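You operate a simulated robot arm through the tools that you are given. There is no shell and no other tool.

Carry out the task below with a simulated robot arm. There is one attempt and no reset: what you move stays moved.

Task
Let one pallet through the blue-band gate in auto, then halt and switch back to hand.
Fine: start and halt at the main box, one press each; one press of the release button a pallet; nothing passes the other gates.

Only the result counts: the job must be done as asked and must still hold three seconds after the hand-in. Knocking over, shifting, dropping, spilling or breaking anything else fails it.

Robot
A 6-joint arm with a two-finger parallel gripper, fixed in place. Base frame: the origin is at the foot of the arm, x ahead of it, y to its left, z up. Lengths are in mm, angles in rad, forces in N, time in s.
With the tool pointing down near the work surface it reaches from about 300 to 660 mm from the base axis. Its first joint turns from -2.007 to 2.007 rad. Payload 3.43 kg.
The tool frame sits at the grasp point between the pads (the TCP): z along the fingers, y along the line on which they close. The tips reach 34 mm beyond it. The gripper opens to 128 mm. The fingers are 24 mm wide and 12 mm thick; the gripper's body (48 by 130 mm) begins 96 mm behind the TCP.
Orientation is that of the tool frame in the base frame, as a unit quaternion [w, x, y, z]. With the fingers straight down and closing along the base's y, the tool's x points along the base's -x, its y along +y and its z along -z.

Tools
- The arm moves only by the tool move_arm. Its argument "rows" is a list of rows, each a list of 7 numbers: the shift along the tool's x, y, z in mm, then the turn, a rotation vector about the tool's x, y, z in rad, then the closure in counts, from 0 (fully open) to 255 (shut). In form: [[dx, dy, dz, wx, wy, wz, grip], ...]. A call has 1 to 20 rows; each row is the pose to reach, as a shift and turn from the pose commanded when the call began, along the tool's axes at that moment. Rows are played at 5 a second. More than 50 mm and 0.15 rad between two rows, or a gripper value outside its range, and nothing of the call is played. Where a pose cannot be reached the arm comes as near as it can. A force on the tool above 90 N (or 10 N above the force at the start of the call, whichever is more), or a blocked arm, ends the call early, and 0.2 s more pass. The fingers move at their own pace (about 153 mm/s each) and stop on an object; they squeeze with about 24 N. The grip force told is the motor's: it shows also when the fingers shut on nothing. Time passes only in rows, and 0.2 s behind the last, so rows that repeat a pose let the fingers close. It gives the time, the measured TCP pose, the force on the tool (base axes), the opening and the grip force at its end, in the units of the frame above (readings bear some noise), with the torque about the TCP (base axes, N m) and any sound that the robot's microphone picked up.
- Cameras (640 x 400 px; columns grow to the right, rows downward): "scene" is fixed at [406.3, -650.3, 1567.2]; the picture's right is [0.98, 0.20, 0.00], its down [0.16, -0.78, -0.60] and it looks along [-0.12, 0.59, -0.80] (base axes); focal length 214 px, centre (320, 200). "wrist" rides on the gripper at [76, -11, -160] in the tool frame; the picture's right is [0.15, 0.99, 0.00], its down [-0.88, 0.13, -0.46] and it looks along [-0.45, 0.07, 0.89] (tool axes); focal length 234 px, centre (320, 200). There is no depth. A picture from a camera that has moved, and an enlarged one, comes with that camera's place and axes in the base frame and with its lens. The place of the scene camera against the robot may be out by one fixed shift of up to 18 mm in any direction.
- snapshot(camera): a new picture of that camera. It takes no simulated time.
- lift_body(by): slides the trunk up (or, below 0, down) by that many mm; the arm rides with it, the base frame stays. It gives what a move gives, with no picture.
- zoom(camera, box): a new picture of the part [left, top, right, bottom] of that camera's present view, enlarged. It takes no simulated time.
- finish_job(): hands the job in; it is judged then, once.

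Nothing tells you positions but the pictures and the camera data. Unless the task says otherwise, let go and move clear before handing in.

The tools are called after ">>>" as a command line: name --pt "numbers of a row" for each row, then --argument value for the rest, lists and objects as JSON in quotes. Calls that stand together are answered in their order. move_arm: Moves the arm, as the interface text tells. Its arguments: {"type":"object","properties":{"rows":{"type":"array"}},"required":["rows"]} The other tools are called the same way: lift_body (by) slides the trunk up or down; snapshot (camera) takes a picture; zoom (camera, box) takes an enlarged picture of a part of a camera's view; finish_job () hands the job in.

At the start:

```text
time: 0.0
eef_pos: [393.0, 260.9, 1267.9]
orientation: [0.0, 0.0, 1.0, 0.0]
wrist_force: [0.1, -1.0, -0.7]
torque: [-0.02, 0.02, 0.01]
gripper_width: 127.8
gripper_force: 0.0
trunk travel left (down, up): [-925.0, 65.0]
```

scene: 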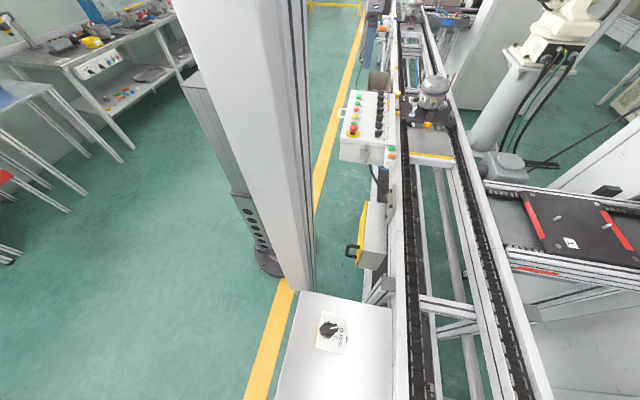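
wrist: 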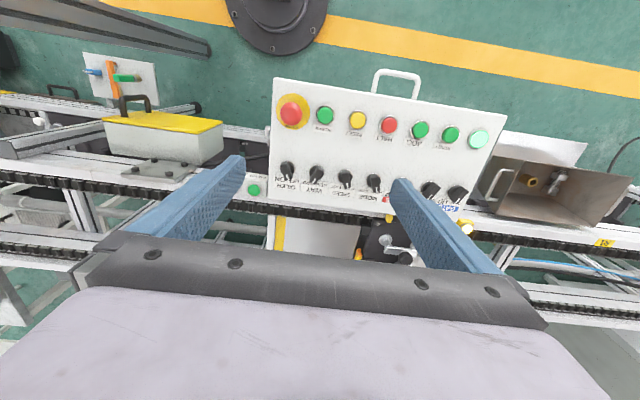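

I see a conveyor line with a main box (emergency stop, buttons, selector switches), and several smaller boxes along it. I'll zoom in to read labels before moving.

>>> zoom --camera "wrist" --box '[260, 70, 510, 226]'

>>> zoom --camera "scene" --box '[320, 70, 480, 170]'

>>> zoom --camera "scene" --box '[270, 280, 430, 380]'

>>> zoom --camera "wrist" --box '[0, 40, 260, 203]'

>>> zoom --camera "scene" --box '[340, 0, 500, 100]'

>>> zoom --camera "scene" --box '[320, 160, 480, 260]'

```text
2.56 times, centred on (385, 148) of wrist
camera zoom: at [316.3, 250.5, 1427.7], right [-0.15, 0.99, 0.0], down [0.88, 0.13, 0.46], along [0.45, 0.07, -0.89], focal length 600 px, centre (154, 333)
```

zoom: 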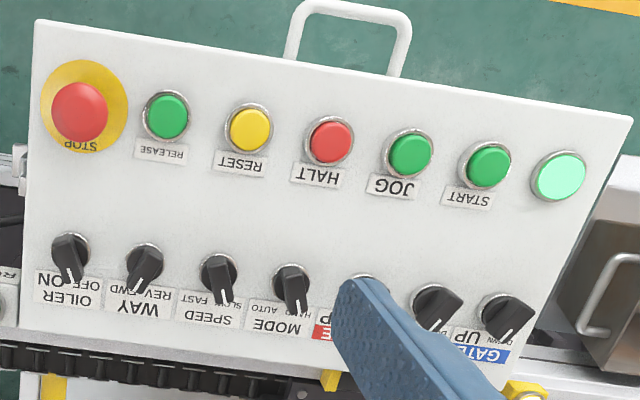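

```text
4.00 times, centred on (400, 120) of scene
camera zoom: at [406.3, -650.3, 1567.2], right [0.98, 0.2, 0.0], down [0.16, -0.78, -0.6], along [-0.12, 0.59, -0.8], focal length 858 px, centre (0, 520)
```

zoom: 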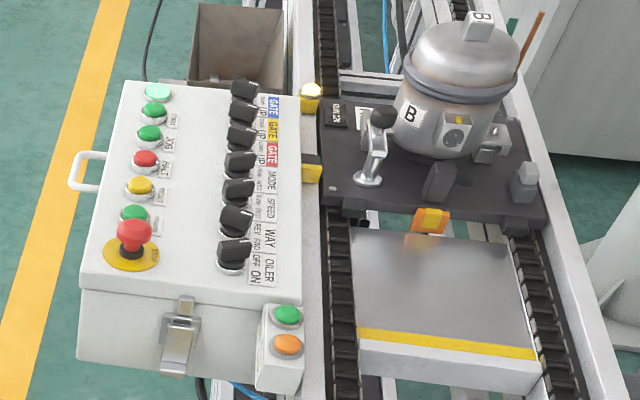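

```text
4.00 times, centred on (350, 330) of scene
camera zoom: at [406.3, -650.3, 1567.2], right [0.98, 0.2, 0.0], down [0.16, -0.78, -0.6], along [-0.12, 0.59, -0.8], focal length 858 px, centre (200, -320)
```

zoom: 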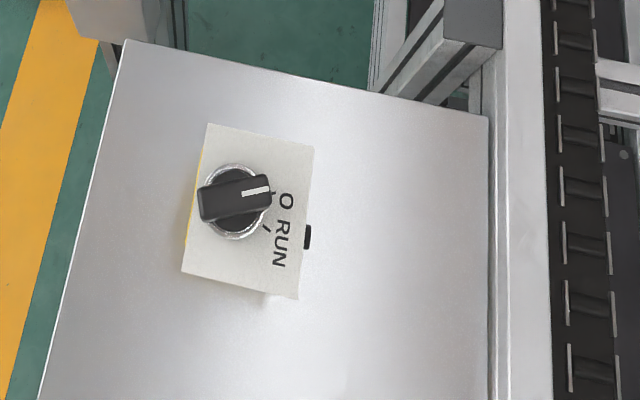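

```text
2.45 times, centred on (130, 122) of wrist
camera zoom: at [316.3, 250.5, 1427.7], right [-0.15, 0.99, 0.0], down [0.88, 0.13, 0.46], along [0.45, 0.07, -0.89], focal length 575 px, centre (786, 393)
```

zoom: 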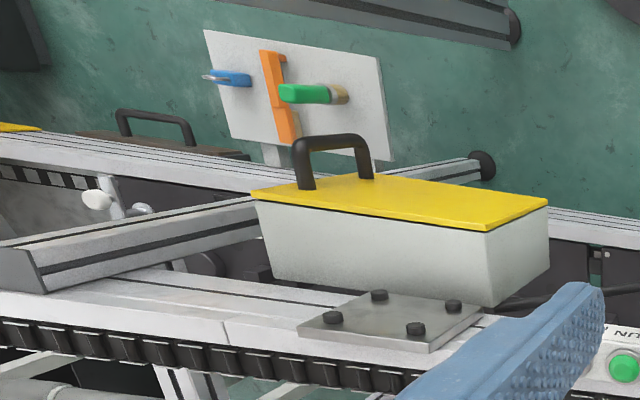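

```text
4.00 times, centred on (420, 50) of scene
camera zoom: at [406.3, -650.3, 1567.2], right [0.98, 0.2, 0.0], down [0.16, -0.78, -0.6], along [-0.12, 0.59, -0.8], focal length 858 px, centre (-80, 800)
```

zoom: 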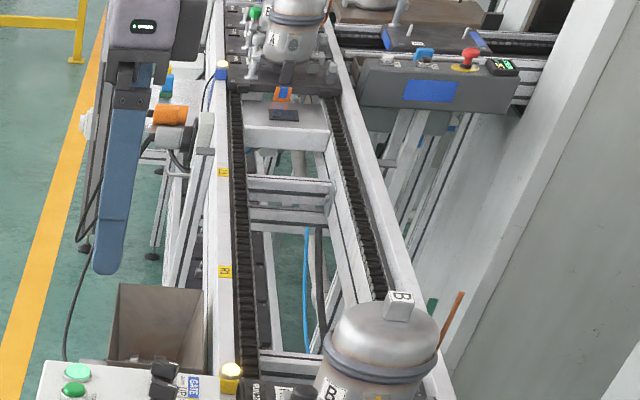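

```text
4.00 times, centred on (400, 210) of scene
camera zoom: at [406.3, -650.3, 1567.2], right [0.98, 0.2, 0.0], down [0.16, -0.78, -0.6], along [-0.12, 0.59, -0.8], focal length 858 px, centre (0, 160)
```

zoom: 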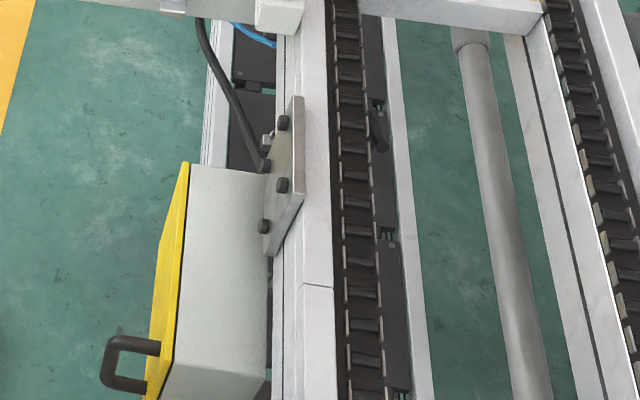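

The main box carries STOP, RELEASE, RESET, HALT, JOG, START and a lamp, with selectors below: OILER, WAY, SPEED, MODE, and three GATE switches with colour bands. I need a closer look at the selectors, the gates and the other boxes.

>>> zoom --camera "scene" --box '[370, 85, 418, 115]'

>>> zoom --camera "scene" --box '[370, 105, 418, 135]'

>>> zoom --camera "scene" --box '[380, 0, 460, 50]'

>>> zoom --camera "scene" --box '[390, 75, 470, 125]'

>>> zoom --camera "scene" --box '[350, 140, 414, 180]'

>>> zoom --camera "scene" --box '[480, 170, 640, 270]'

>>> zoom --camera "wrist" --box '[480, 150, 640, 250]'

>>> zoom --camera "wrist" --box '[230, 150, 310, 200]'

```text
13.33 times, centred on (394, 100) of scene
camera zoom: at [406.3, -650.3, 1567.2], right [0.98, 0.2, 0.0], down [0.16, -0.78, -0.6], along [-0.12, 0.59, -0.8], focal length 2860 px, centre (-667, 1533)
```

zoom: 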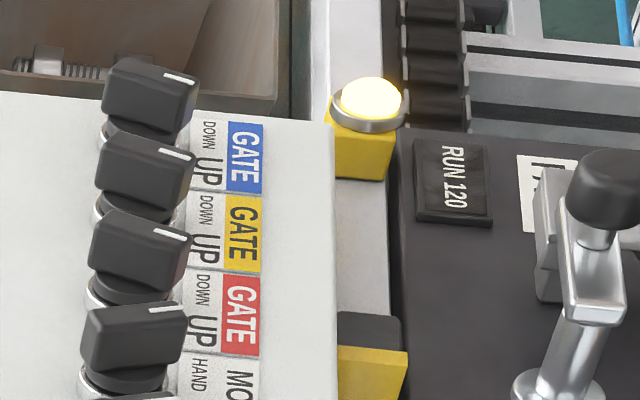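

```text
13.33 times, centred on (394, 120) of scene
camera zoom: at [406.3, -650.3, 1567.2], right [0.98, 0.2, 0.0], down [0.16, -0.78, -0.6], along [-0.12, 0.59, -0.8], focal length 2860 px, centre (-667, 1267)
```

zoom: 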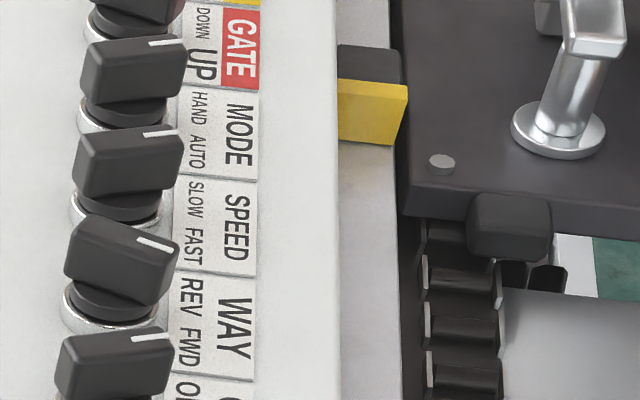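

```text
8.00 times, centred on (420, 25) of scene
camera zoom: at [406.3, -650.3, 1567.2], right [0.98, 0.2, 0.0], down [0.16, -0.78, -0.6], along [-0.12, 0.59, -0.8], focal length 1716 px, centre (-480, 1600)
```

zoom: 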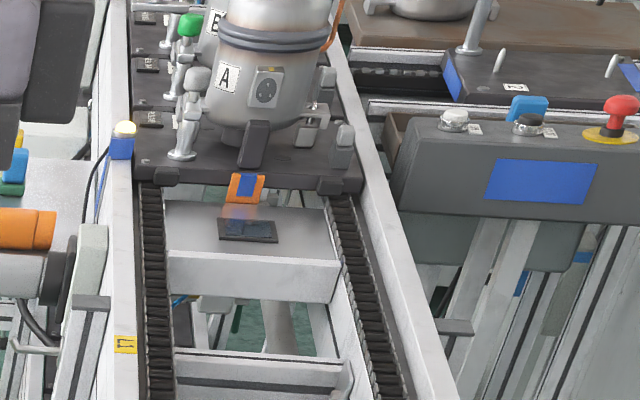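

```text
8.00 times, centred on (430, 100) of scene
camera zoom: at [406.3, -650.3, 1567.2], right [0.98, 0.2, 0.0], down [0.16, -0.78, -0.6], along [-0.12, 0.59, -0.8], focal length 1716 px, centre (-560, 1000)
```

zoom: 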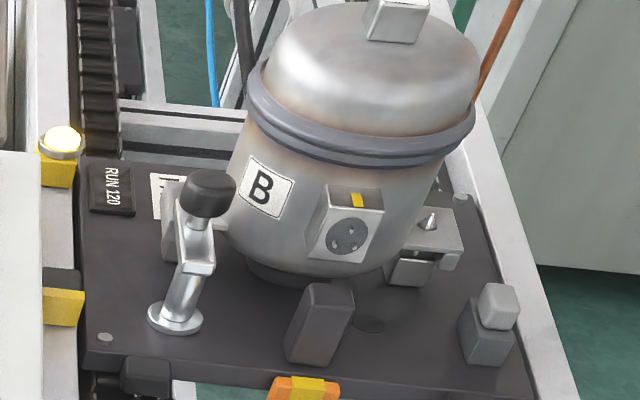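

```text
10.00 times, centred on (382, 160) of scene
camera zoom: at [406.3, -650.3, 1567.2], right [0.98, 0.2, 0.0], down [0.16, -0.78, -0.6], along [-0.12, 0.59, -0.8], focal length 2145 px, centre (-300, 600)
```

zoom: 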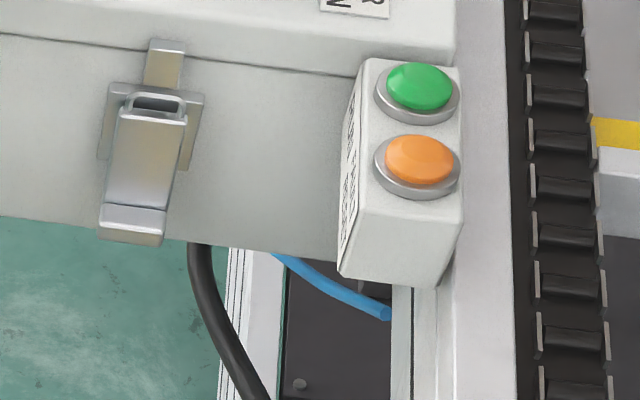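

```text
4.00 times, centred on (560, 220) of scene
camera zoom: at [406.3, -650.3, 1567.2], right [0.98, 0.2, 0.0], down [0.16, -0.78, -0.6], along [-0.12, 0.59, -0.8], focal length 858 px, centre (-640, 120)
```

zoom: 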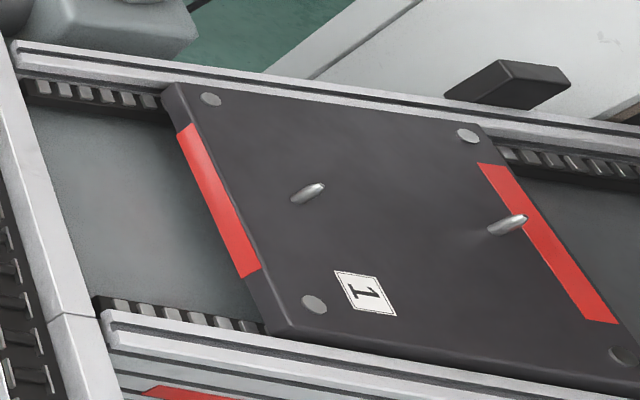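

```text
4.00 times, centred on (560, 200) of wrist
camera zoom: at [316.3, 250.5, 1427.7], right [-0.15, 0.99, 0.0], down [0.88, 0.13, 0.46], along [0.45, 0.07, -0.89], focal length 937 px, centre (-640, 200)
```

zoom: 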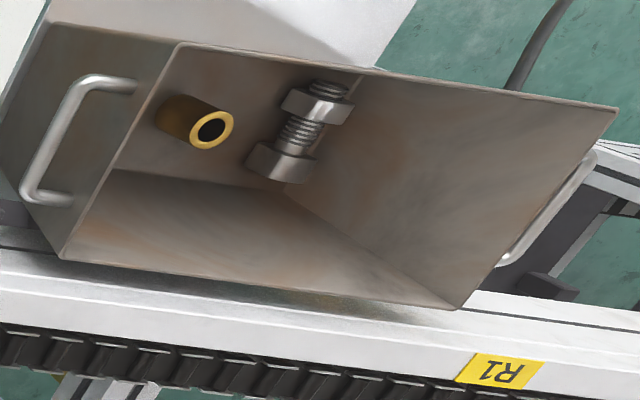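

```text
8.00 times, centred on (270, 175) of wrist
camera zoom: at [316.3, 250.5, 1427.7], right [-0.15, 0.99, 0.0], down [0.88, 0.13, 0.46], along [0.45, 0.07, -0.89], focal length 1873 px, centre (720, 400)
```

zoom: 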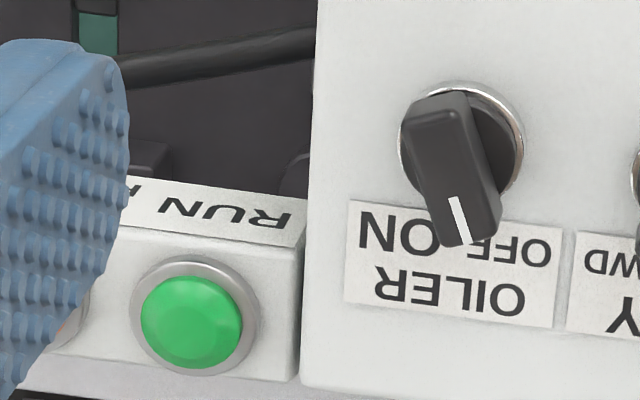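

The gates' orange flaps carry the colour bands: blue stands before pallet A up the line, yellow before pallet B at the main box. The main box panel lies at about z 950–985, x 370–490, y 200–420. I'll shift the wrist camera sideways to read the gate and mode selectors and triangulate.

>>> move_arm --pt "0 40 0 0 0 0 0" --pt "0 80 0 0 0 0 0" --pt "0 120 0 0 0 0 0"

>>> snapshot --camera "wrist"

>>> zoom --camera "wrist" --box '[200, 75, 440, 225]'

```text
time: 0.8
eef_pos: [393.1, 383.8, 1265.9]
orientation: [0.0, 0.001, 1.0, -0.001]
wrist_force: [0.8, 0.8, 0.4]
torque: [-0.06, 0.03, -0.02]
gripper_width: 128.2
gripper_force: 0.1
trunk travel left (down, up): [-925.0, 65.0]
```

```text
taken
camera wrist: at [316.1, 374.0, 1427.7], right [-0.15, 0.99, 0.0], down [0.88, 0.13, 0.45], along [0.45, 0.06, -0.89], focal length 234 px, centre (320, 200)
```

wrist: 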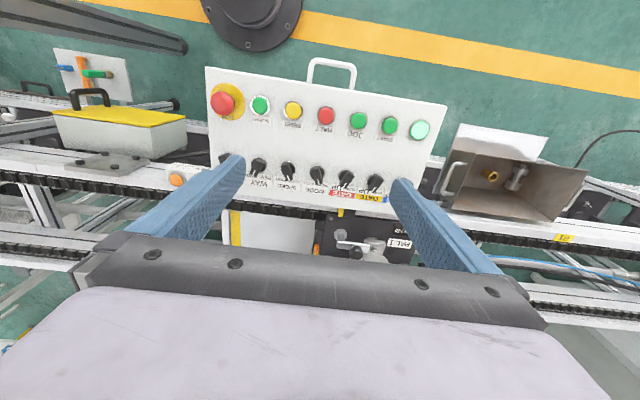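

```text
2.67 times, centred on (320, 150) of wrist
camera zoom: at [316.1, 374.0, 1427.7], right [-0.15, 0.99, 0.0], down [0.88, 0.13, 0.45], along [0.45, 0.06, -0.89], focal length 624 px, centre (320, 333)
```

zoom: 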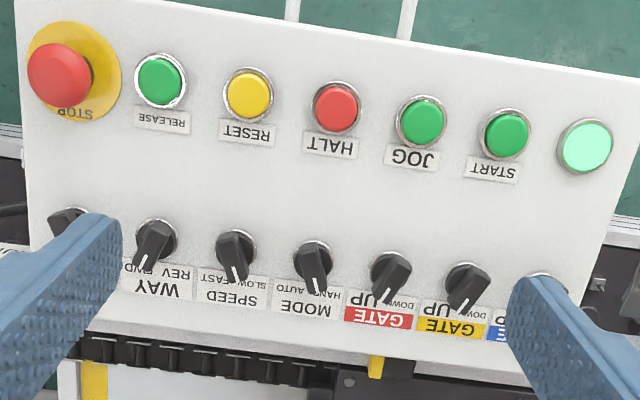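

From this view the red and yellow gate selectors point toward UP and MODE points near HAND. I'll bring the camera closer and further forward, so the fingers don't hide the selector row.

>>> move_arm --pt "-25 0 35 0 0 0 0" --pt "-50 0 70 0 0 0 0" --pt "-75 0 105 0 0 0 0" --pt "-75 0 105 0 0 0 0"

>>> snapshot --camera "wrist"

>>> zoom --camera "wrist" --box '[220, 80, 420, 205]'

```text
time: 1.8
eef_pos: [467.3, 379.3, 1163.3]
orientation: [0.001, 0.001, 1.0, 0.0]
wrist_force: [-0.3, 0.1, 0.9]
torque: [-0.01, -0.02, -0.01]
gripper_width: 128.1
gripper_force: 0.1
trunk travel left (down, up): [-925.0, 65.0]
```

```text
taken
camera wrist: at [389.7, 369.7, 1323.4], right [-0.15, 0.99, 0.0], down [0.88, 0.13, 0.46], along [0.45, 0.07, -0.89], focal length 234 px, centre (320, 200)
```

wrist: 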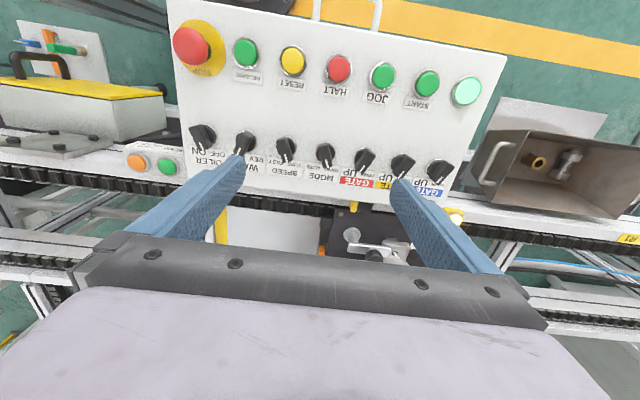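

```text
3.20 times, centred on (320, 142) of wrist
camera zoom: at [389.7, 369.7, 1323.4], right [-0.15, 0.99, 0.0], down [0.88, 0.13, 0.46], along [0.45, 0.07, -0.89], focal length 749 px, centre (320, 384)
```

zoom: 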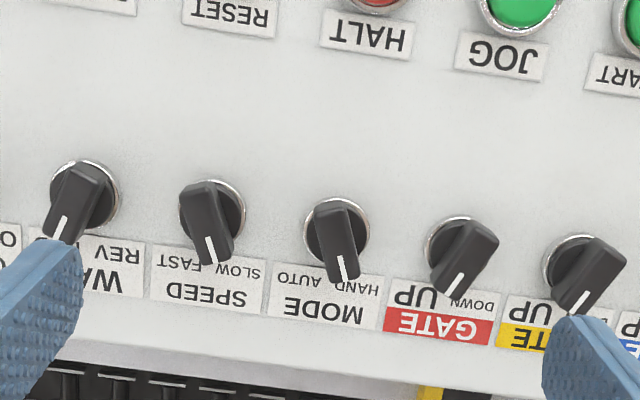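

The selectors read: the visible gates at UP, WAY FWD, SPEED SLOW, MODE HAND. Next I'll look at the blue gate and line details, the small side box, and the panel's right edge.

>>> zoom --camera "scene" --box '[388, 8, 436, 38]'

>>> zoom --camera "scene" --box '[410, 115, 458, 145]'

>>> zoom --camera "scene" --box '[420, 0, 500, 50]'

>>> zoom --camera "wrist" --box '[110, 110, 270, 210]'

>>> zoom --camera "wrist" --box '[380, 130, 500, 230]'

>>> zoom --camera "wrist" --box '[310, 180, 470, 280]'

>>> zoom --camera "scene" --box '[380, 260, 540, 400]'

>>> zoom --camera "scene" --box '[480, 180, 580, 280]'

```text
13.33 times, centred on (412, 23) of scene
camera zoom: at [406.3, -650.3, 1567.2], right [0.98, 0.2, 0.0], down [0.16, -0.78, -0.6], along [-0.12, 0.59, -0.8], focal length 2860 px, centre (-907, 2560)
```

zoom: 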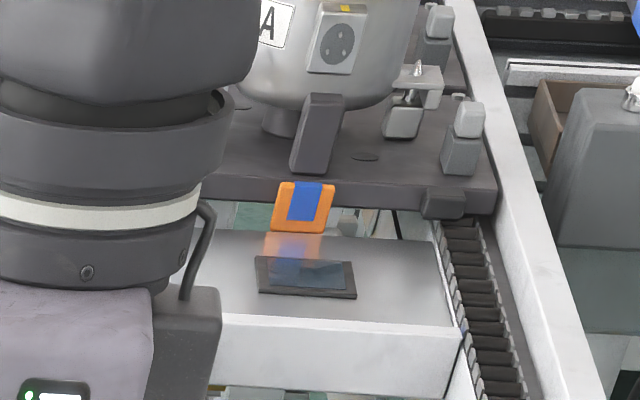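

```text
13.33 times, centred on (434, 130) of scene
camera zoom: at [406.3, -650.3, 1567.2], right [0.98, 0.2, 0.0], down [0.16, -0.78, -0.6], along [-0.12, 0.59, -0.8], focal length 2860 px, centre (-1200, 1133)
```

zoom: 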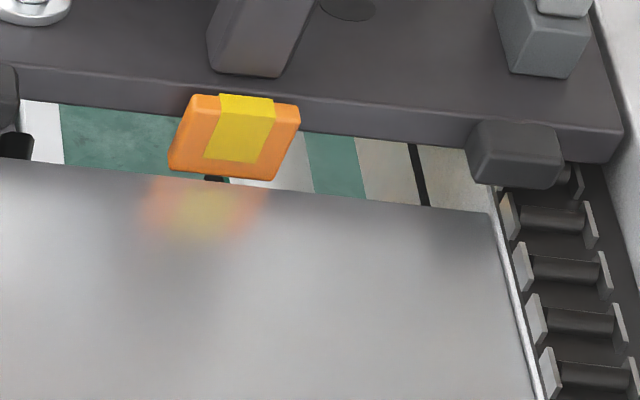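

```text
8.00 times, centred on (460, 25) of scene
camera zoom: at [406.3, -650.3, 1567.2], right [0.98, 0.2, 0.0], down [0.16, -0.78, -0.6], along [-0.12, 0.59, -0.8], focal length 1716 px, centre (-800, 1600)
```

zoom: 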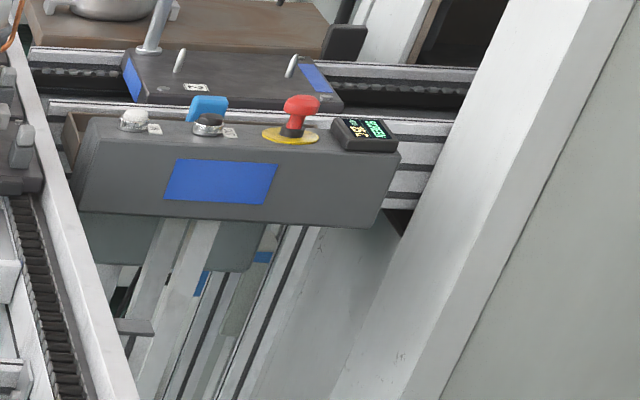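

```text
4.00 times, centred on (190, 160) of wrist
camera zoom: at [389.7, 369.7, 1323.4], right [-0.15, 0.99, 0.0], down [0.88, 0.13, 0.46], along [0.45, 0.07, -0.89], focal length 937 px, centre (840, 360)
```

zoom: 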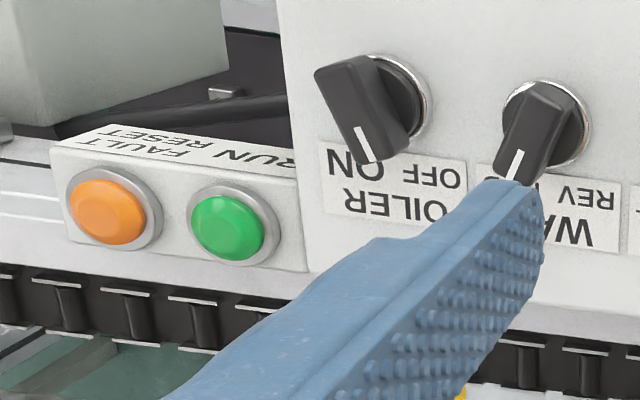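

```text
4.00 times, centred on (440, 180) of wrist
camera zoom: at [389.7, 369.7, 1323.4], right [-0.15, 0.99, 0.0], down [0.88, 0.13, 0.46], along [0.45, 0.07, -0.89], focal length 937 px, centre (-160, 280)
```

zoom: 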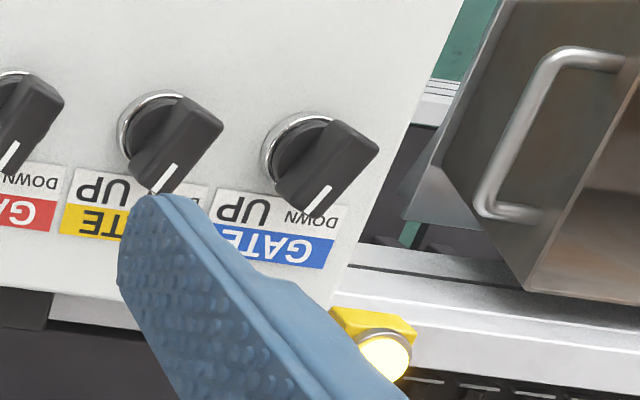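

```text
4.00 times, centred on (390, 230) of wrist
camera zoom: at [389.7, 369.7, 1323.4], right [-0.15, 0.99, 0.0], down [0.88, 0.13, 0.46], along [0.45, 0.07, -0.89], focal length 937 px, centre (40, 80)
```

zoom: 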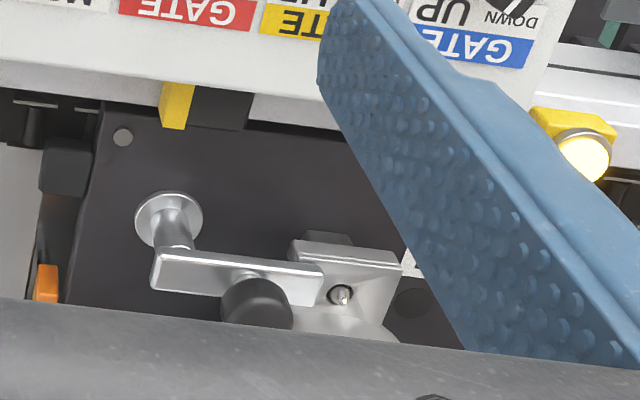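

```text
2.86 times, centred on (460, 330) of scene
camera zoom: at [406.3, -650.3, 1567.2], right [0.98, 0.2, 0.0], down [0.16, -0.78, -0.6], along [-0.12, 0.59, -0.8], focal length 613 px, centre (-80, -171)
```

zoom: 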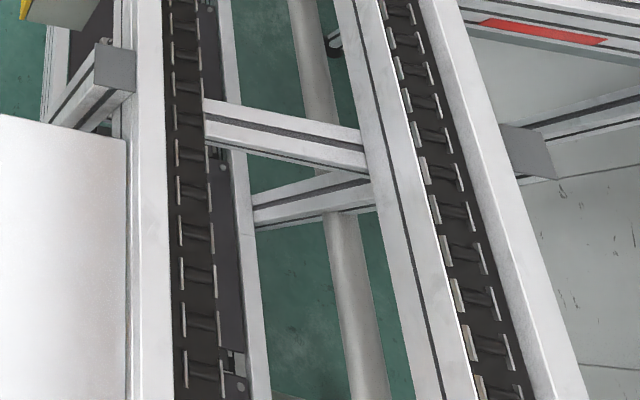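

```text
4.00 times, centred on (530, 230) of scene
camera zoom: at [406.3, -650.3, 1567.2], right [0.98, 0.2, 0.0], down [0.16, -0.78, -0.6], along [-0.12, 0.59, -0.8], focal length 858 px, centre (-520, 80)
```

zoom: 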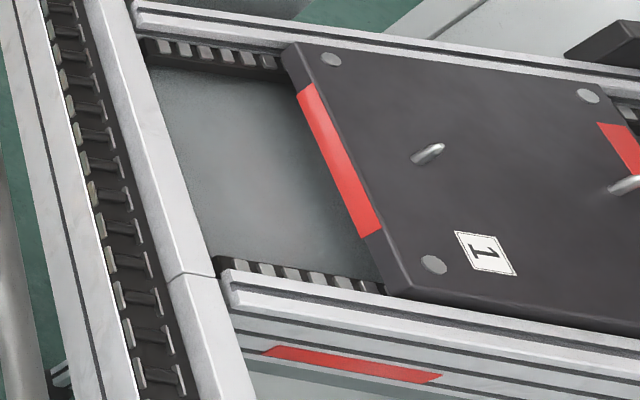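

The selectors sit on a level panel (z ≈ 950) at x ≈ 491, with MODE at y ≈ 394 and blue GATE at y ≈ 580. The buttons are at x ≈ 375: RELEASE y ≈ 269, HALT y ≈ 394, START y ≈ 518. All three gates are UP. Now I'll check how the arm stands and where the red gate is.

>>> snapshot --camera "scene"

>>> zoom --camera "scene" --box '[150, 0, 470, 200]'

>>> zoom --camera "wrist" --box '[0, 180, 160, 280]'

>>> zoom --camera "wrist" --box '[480, 180, 640, 320]'

```text
taken
```

scene: 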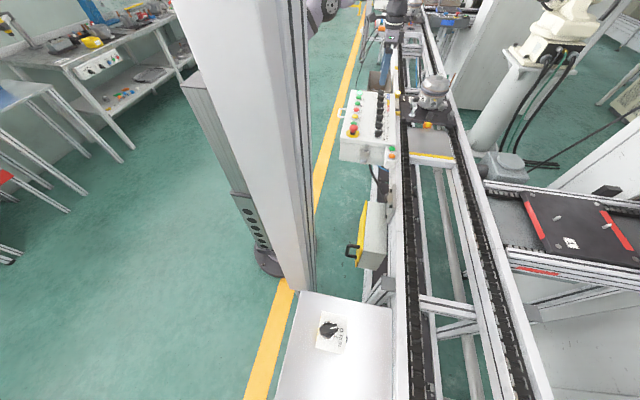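

```text
2.00 times, centred on (310, 100) of scene
camera zoom: at [406.3, -650.3, 1567.2], right [0.98, 0.2, 0.0], down [0.16, -0.78, -0.6], along [-0.12, 0.59, -0.8], focal length 429 px, centre (340, 400)
```

zoom: 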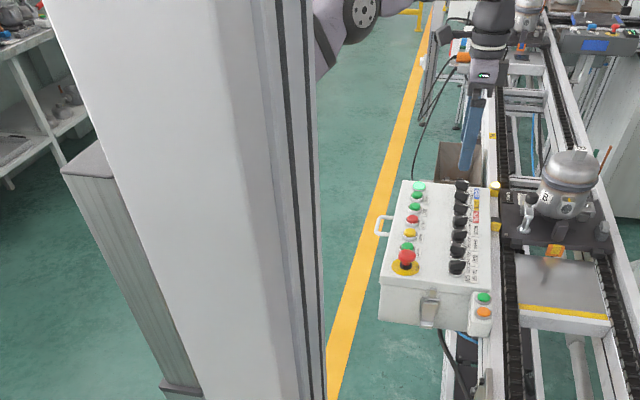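

```text
4.00 times, centred on (80, 230) of wrist
camera zoom: at [389.7, 369.7, 1323.4], right [-0.15, 0.99, 0.0], down [0.88, 0.13, 0.46], along [0.45, 0.07, -0.89], focal length 937 px, centre (1280, 80)
```

zoom: 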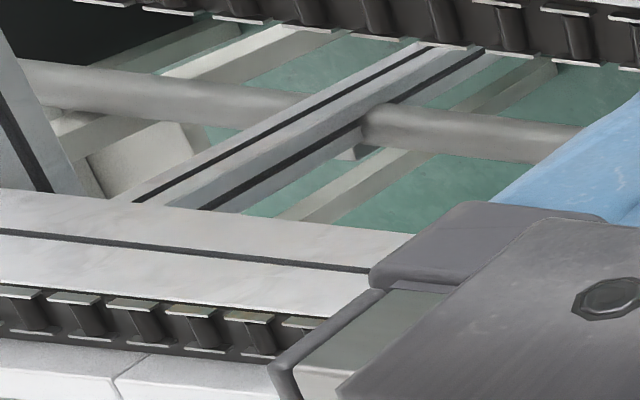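

```text
2.86 times, centred on (560, 250) of wrist
camera zoom: at [389.7, 369.7, 1323.4], right [-0.15, 0.99, 0.0], down [0.88, 0.13, 0.46], along [0.45, 0.07, -0.89], focal length 669 px, centre (-366, 57)
```

zoom: 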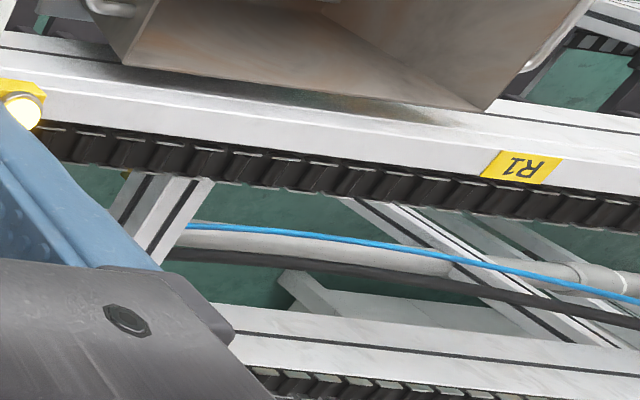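

I'll test how far the arm reaches toward the blue GATE selector at (491, 580), staying high for now.

>>> move_arm --pt "-5 40 0 0 0 0 0" --pt "-10 80 0 0 0 0 0" --pt "-15 120 0 0 0 0 0" --pt "-20 160 0 0 0 0 0" --pt "-23 198 0 0 0 0 0" --pt "-23 198 0 0 0 0 0" --pt "-23 198 0 0 0 0 0"

>>> snapshot --camera "wrist"

>>> snapshot --camera "scene"

```text
time: 3.4
eef_pos: [413.8, 471.4, 1129.0]
orientation: [0.0, 0.001, 1.0, -0.001]
wrist_force: [-0.7, -0.3, 0.0]
torque: [0.04, 0.03, -0.01]
gripper_width: 128.1
gripper_force: 0.1
out of reach, approached as far as the arm can: row 1, 2, 3, 4, 5, 6, 7
trunk travel left (down, up): [-925.0, 65.0]
```

```text
taken
camera wrist: at [336.3, 461.2, 1289.7], right [-0.15, 0.99, 0.0], down [0.88, 0.13, 0.46], along [0.45, 0.07, -0.89], focal length 234 px, centre (320, 200)
```

wrist: 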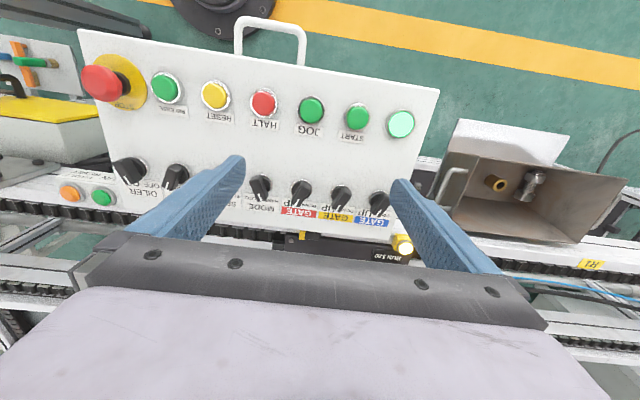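

```text
taken
```

scene: 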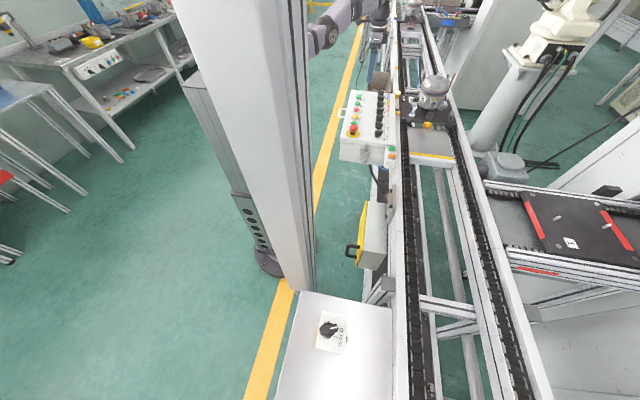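

With the tool straight down the arm stops at about 627–660 mm radius. Red at 670, yellow at 713 and blue at 760 are therefore beyond a straight-down tool and would need it tilted outward. Here is a closer look at the selectors.

>>> zoom --camera "wrist" --box '[240, 150, 400, 250]'

>>> zoom --camera "wrist" --box '[320, 160, 400, 210]'

>>> zoom --camera "wrist" --box '[360, 220, 424, 260]'

>>> zoom --camera "scene" --box '[340, 0, 440, 62]'

>>> zoom --camera "scene" --box '[300, 0, 400, 62]'

```text
4.00 times, centred on (320, 200) of wrist
camera zoom: at [336.3, 461.2, 1289.7], right [-0.15, 0.99, 0.0], down [0.88, 0.13, 0.46], along [0.45, 0.07, -0.89], focal length 937 px, centre (320, 200)
```

zoom: 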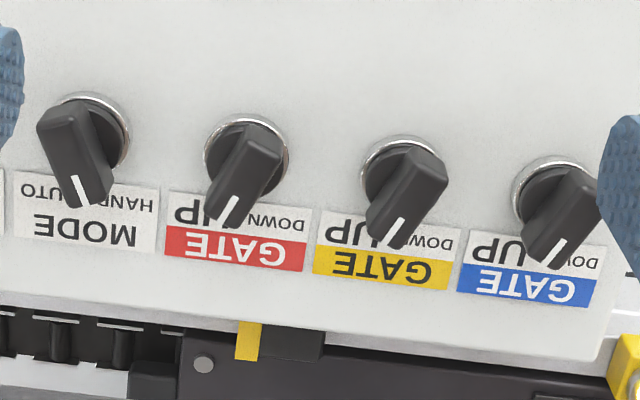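

```text
8.00 times, centred on (360, 185) of wrist
camera zoom: at [336.3, 461.2, 1289.7], right [-0.15, 0.99, 0.0], down [0.88, 0.13, 0.46], along [0.45, 0.07, -0.89], focal length 1873 px, centre (0, 320)
```

zoom: 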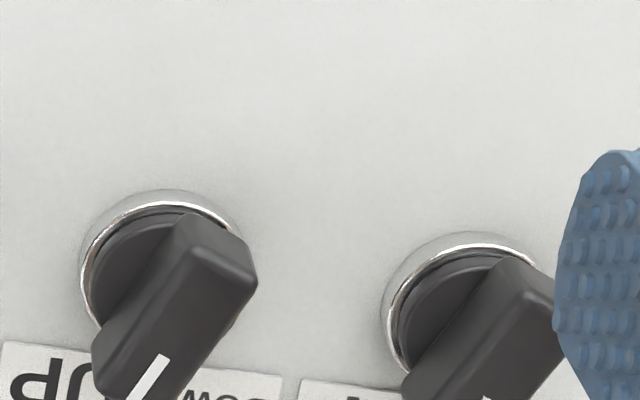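

```text
10.00 times, centred on (392, 240) of wrist
camera zoom: at [336.3, 461.2, 1289.7], right [-0.15, 0.99, 0.0], down [0.88, 0.13, 0.46], along [0.45, 0.07, -0.89], focal length 2342 px, centre (-400, -200)
```

zoom: 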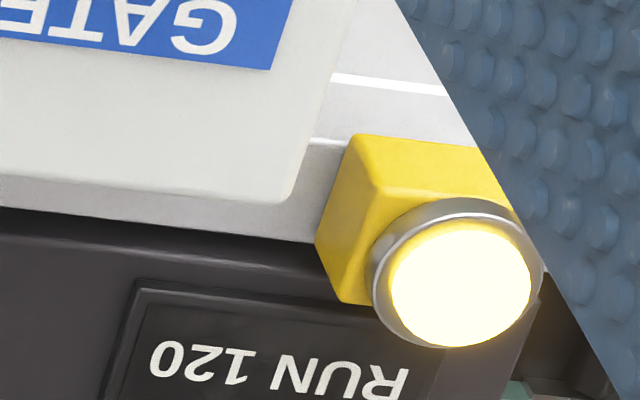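

```text
6.40 times, centred on (390, 31) of scene
camera zoom: at [406.3, -650.3, 1567.2], right [0.98, 0.2, 0.0], down [0.16, -0.78, -0.6], along [-0.12, 0.59, -0.8], focal length 1373 px, centre (-128, 1282)
```

zoom: 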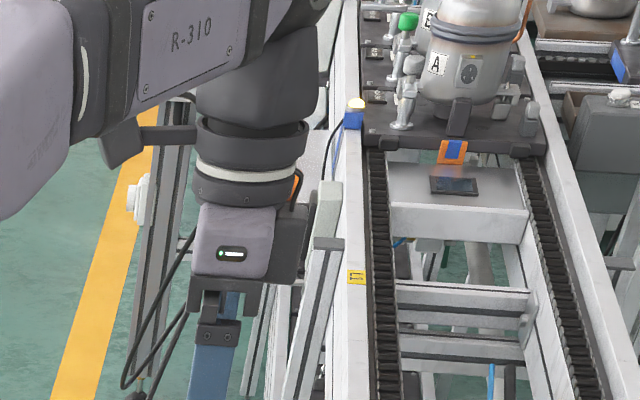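

```text
6.40 times, centred on (350, 31) of scene
camera zoom: at [406.3, -650.3, 1567.2], right [0.98, 0.2, 0.0], down [0.16, -0.78, -0.6], along [-0.12, 0.59, -0.8], focal length 1373 px, centre (128, 1282)
```

zoom: 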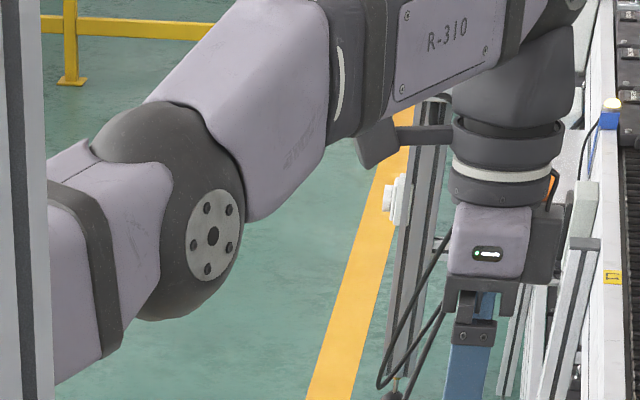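

The knobs are clear now. Blue GATE reads UP, and turning it to DOWN means swinging its pointer toward +y. I'll bring the arm back inside its reach, shut the fingers, and see how the commanded pose behaves after an out-of-reach move.

>>> move_arm --pt "0 -40 0 0 0 0 120" --pt "0 -80 0 0 0 0 255" --pt "0 -120 0 0 0 0 255" --pt "0 -150 0 0 0 0 255" --pt "0 -150 0 0 0 0 255"

```text
time: 4.6
eef_pos: [411.5, 320.3, 1130.1]
orientation: [0.001, 0.0, 1.0, 0.001]
wrist_force: [-0.1, 0.3, 0.1]
torque: [0.03, 0.01, -0.05]
gripper_width: 0.0
gripper_force: 23.8
trunk travel left (down, up): [-925.0, 65.0]
```

Out-of-reach moves reset the commanded pose to the one actually reached, and the fingers are now shut. Next I'll test an outward tilt of about 0.5 rad toward the blue GATE knob, staying well above the panel.

>>> move_arm --pt "-13 37 8 -0.077 -0.064 0 255" --pt "-26 74 16 -0.153 -0.129 0 255" --pt "-39 111 25 -0.23 -0.193 0 255" --pt "-52 148 33 -0.306 -0.257 0 255" --pt "-65 185 41 -0.383 -0.321 0 255" --pt "-78 222 50 -0.383 -0.321 0 255" --pt "-78 222 50 -0.383 -0.321 0 255"

>>> snapshot --camera "wrist"

>>> snapshot --camera "scene"

```text
time: 6.2
eef_pos: [487.6, 543.2, 1081.9]
orientation: [0.159, 0.001, 0.969, 0.19]
wrist_force: [-0.1, 0.0, 0.0]
torque: [0.02, 0.0, 0.02]
gripper_width: 0.1
gripper_force: 23.7
trunk travel left (down, up): [-925.0, 65.0]
```

```text
taken
camera wrist: at [366.2, 480.6, 1196.1], right [-0.2, 0.93, 0.32], down [0.69, -0.1, 0.72], along [0.7, 0.36, -0.62], focal length 234 px, centre (320, 200)
```

wrist: 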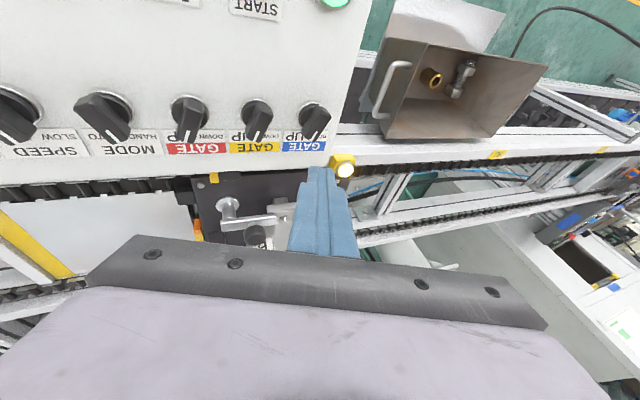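

```text
taken
```

scene: 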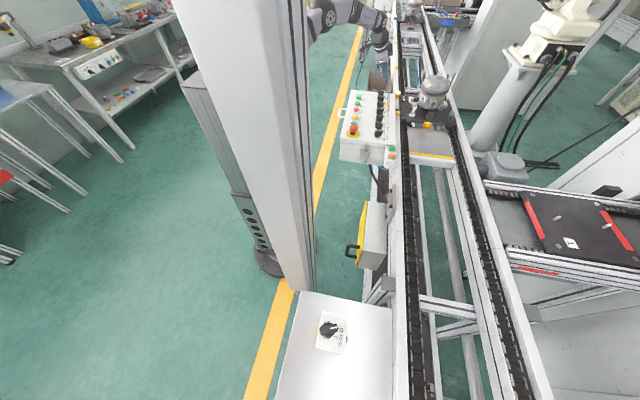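

The tilted pose reaches, so the blue GATE knob is accessible. I'll zoom in on it for precise geometry.

>>> zoom --camera "wrist" --box '[220, 80, 380, 180]'

>>> zoom --camera "wrist" --box '[280, 90, 344, 170]'

>>> zoom --camera "scene" --box '[340, 0, 440, 110]'

```text
4.00 times, centred on (300, 130) of wrist
camera zoom: at [366.2, 480.6, 1196.1], right [-0.2, 0.93, 0.32], down [0.69, -0.1, 0.72], along [0.7, 0.36, -0.62], focal length 937 px, centre (400, 480)
```

zoom: 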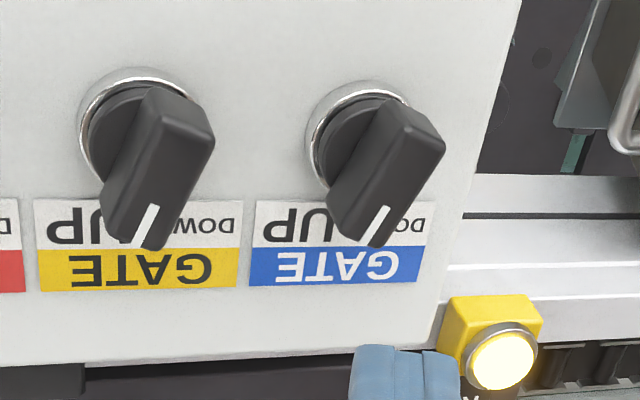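

```text
5.00 times, centred on (312, 130) of wrist
camera zoom: at [366.2, 480.6, 1196.1], right [-0.2, 0.93, 0.32], down [0.69, -0.1, 0.72], along [0.7, 0.36, -0.62], focal length 1171 px, centre (360, 550)
```

zoom: 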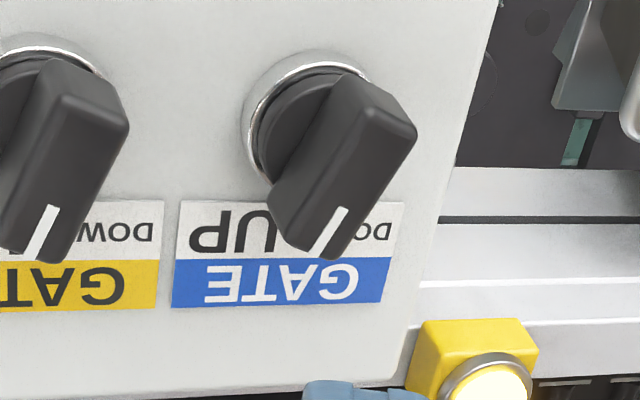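

```text
3.64 times, centred on (390, 55) of scene
camera zoom: at [406.3, -650.3, 1567.2], right [0.98, 0.2, 0.0], down [0.16, -0.78, -0.6], along [-0.12, 0.59, -0.8], focal length 780 px, centre (66, 727)
```

zoom: 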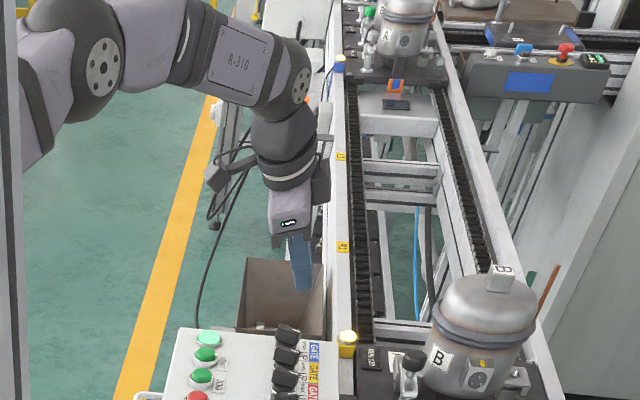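

>>> zoom --camera "wrist" --box '[292, 96, 340, 146]'

>>> zoom --camera "wrist" --box '[160, 85, 220, 150]'

>>> zoom --camera "wrist" --box '[70, 80, 140, 160]'

```text
8.00 times, centred on (316, 121) of wrist
camera zoom: at [366.2, 480.6, 1196.1], right [-0.2, 0.93, 0.32], down [0.69, -0.1, 0.72], along [0.7, 0.36, -0.62], focal length 1873 px, centre (352, 832)
```

zoom: 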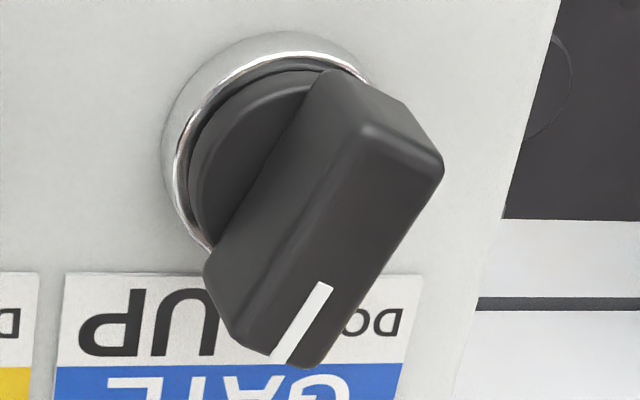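

```text
6.15 times, centred on (190, 118) of wrist
camera zoom: at [366.2, 480.6, 1196.1], right [-0.2, 0.93, 0.32], down [0.69, -0.1, 0.72], along [0.7, 0.36, -0.62], focal length 1441 px, centre (1120, 708)
```

zoom: 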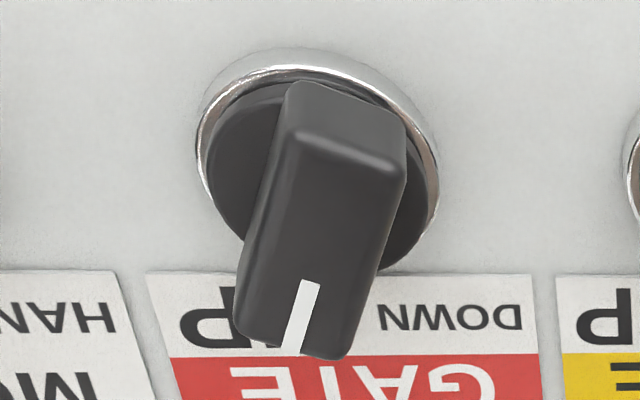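

```text
5.00 times, centred on (105, 120) of wrist
camera zoom: at [366.2, 480.6, 1196.1], right [-0.2, 0.93, 0.32], down [0.69, -0.1, 0.72], along [0.7, 0.36, -0.62], focal length 1171 px, centre (1395, 600)
```

zoom: 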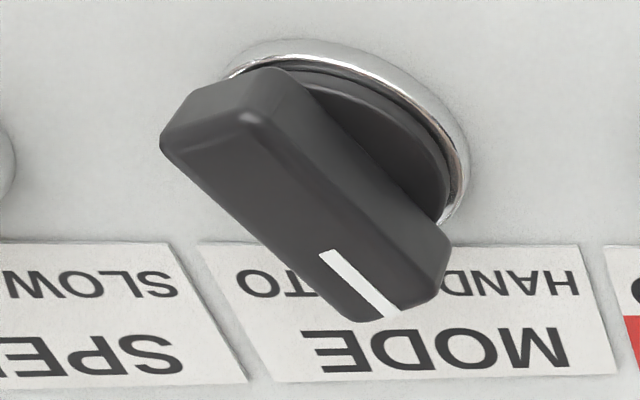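

The pointers sit at ±20° from the panel's forward axis: gates at −20° (UP) and MODE at +20° (HAND). The knob tops are at z ≈ 985, and blue is centred at (490, 578). With the line still in HAND and stopped, I'll nudge the blue selector to DOWN with shut fingertips, pushing its pointer end toward +y, and watch the flap. First I'll descend partway between the yellow and blue knobs.

>>> move_arm --pt "-0.3 -10 14 0 0 0 255" --pt "-0.6 -20 29 0 0 0 255" --pt "-0.6 -20 29 0 0 0 255"

>>> zoom --camera "wrist" --box '[220, 60, 420, 200]'

>>> zoom --camera "scene" --box '[350, 60, 430, 120]'

```text
time: 7.0
eef_pos: [500.8, 537.4, 1048.1]
orientation: [0.159, 0.001, 0.969, 0.189]
wrist_force: [0.0, -0.6, -0.2]
torque: [0.01, 0.02, -0.02]
gripper_width: 0.0
gripper_force: 23.4
trunk travel left (down, up): [-925.0, 65.0]
```

```text
2.86 times, centred on (320, 130) of wrist
camera zoom: at [378.2, 473.6, 1162.7], right [-0.2, 0.93, 0.32], down [0.69, -0.1, 0.72], along [0.7, 0.36, -0.62], focal length 669 px, centre (320, 400)
```

zoom: 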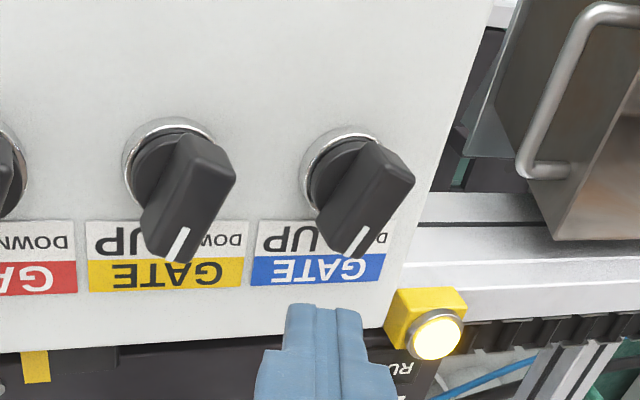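

```text
6.67 times, centred on (390, 90) of scene
camera zoom: at [406.3, -650.3, 1567.2], right [0.98, 0.2, 0.0], down [0.16, -0.78, -0.6], along [-0.12, 0.59, -0.8], focal length 1430 px, centre (-147, 933)
```

zoom: 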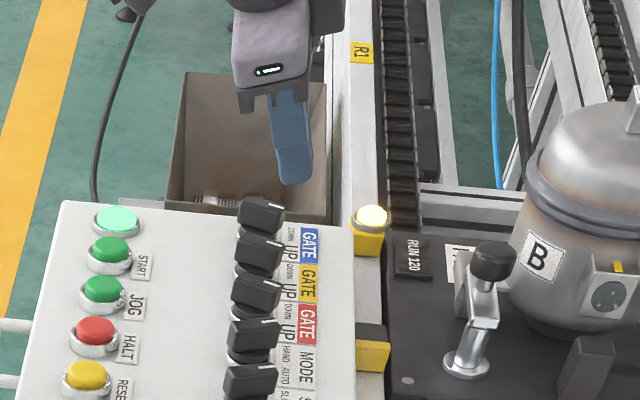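

>>> zoom --camera "wrist" --box '[300, 95, 380, 145]'

>>> zoom --camera "wrist" --box '[280, 140, 360, 190]'

```text
8.00 times, centred on (340, 120) of wrist
camera zoom: at [378.2, 473.6, 1162.7], right [-0.2, 0.93, 0.32], down [0.69, -0.1, 0.72], along [0.7, 0.36, -0.62], focal length 1873 px, centre (160, 840)
```

zoom: 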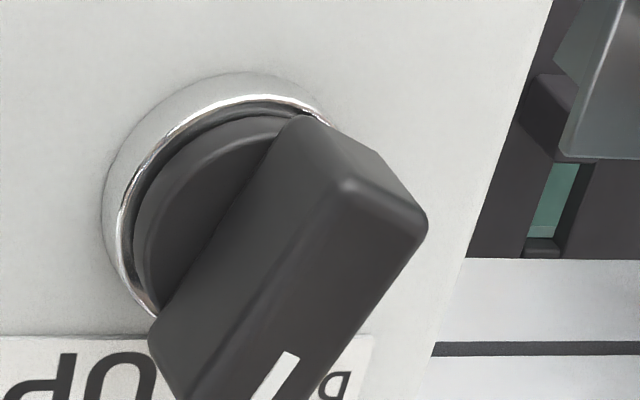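

```text
8.00 times, centred on (320, 165) of wrist
camera zoom: at [378.2, 473.6, 1162.7], right [-0.2, 0.93, 0.32], down [0.69, -0.1, 0.72], along [0.7, 0.36, -0.62], focal length 1873 px, centre (320, 480)
```

zoom: 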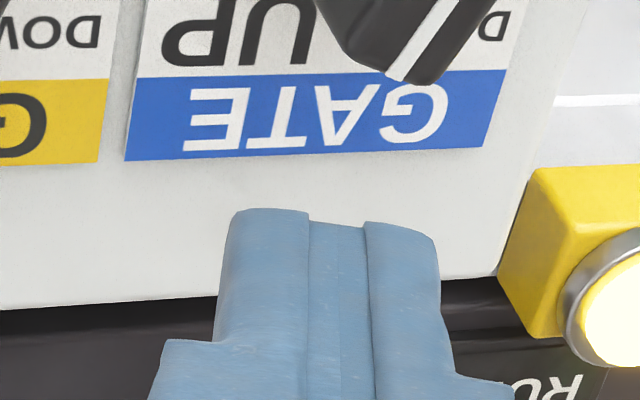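

The blue knob is confirmed at (490, 578), top z ≈ 985. I'll descend to fingertip height between the knobs, leaving 3 mm clear over the yellow lever, then check.

>>> move_arm --pt "4.6 -5.5 13.2 0 0 0 255" --pt "9.2 -11 26.3 0 0 0 255" --pt "13.9 -16.5 39.5 0 0 0 255" --pt "13.9 -16.5 39.5 0 0 0 255"

>>> zoom --camera "wrist" --box '[240, 90, 400, 190]'

>>> zoom --camera "scene" --box '[366, 75, 414, 105]'

```text
time: 8.0
eef_pos: [500.7, 535.9, 1004.3]
orientation: [0.158, 0.001, 0.969, 0.189]
wrist_force: [0.1, 0.4, -0.1]
torque: [-0.01, -0.02, 0.0]
gripper_width: 0.0
gripper_force: 24.0
trunk travel left (down, up): [-925.0, 65.0]
```

```text
4.00 times, centred on (320, 140) of wrist
camera zoom: at [378.3, 473.2, 1117.7], right [-0.2, 0.93, 0.32], down [0.69, -0.1, 0.72], along [0.7, 0.36, -0.62], focal length 937 px, centre (320, 440)
```

zoom: 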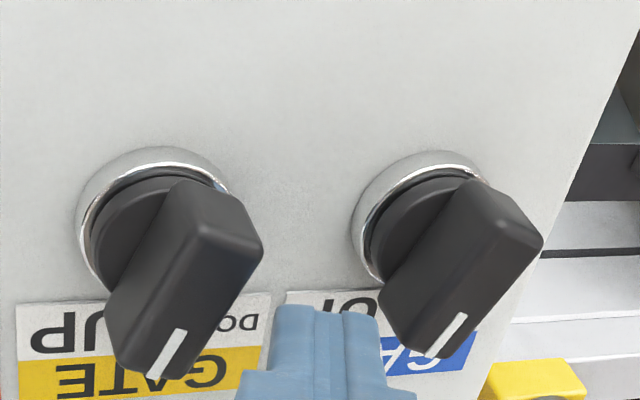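

```text
13.33 times, centred on (390, 90) of scene
camera zoom: at [406.3, -650.3, 1567.2], right [0.98, 0.2, 0.0], down [0.16, -0.78, -0.6], along [-0.12, 0.59, -0.8], focal length 2860 px, centre (-613, 1667)
```

zoom: 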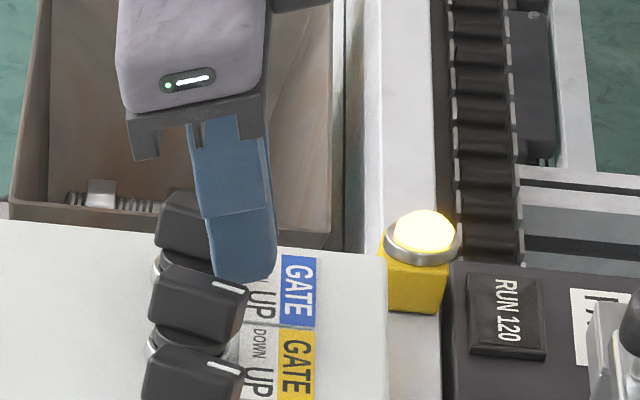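

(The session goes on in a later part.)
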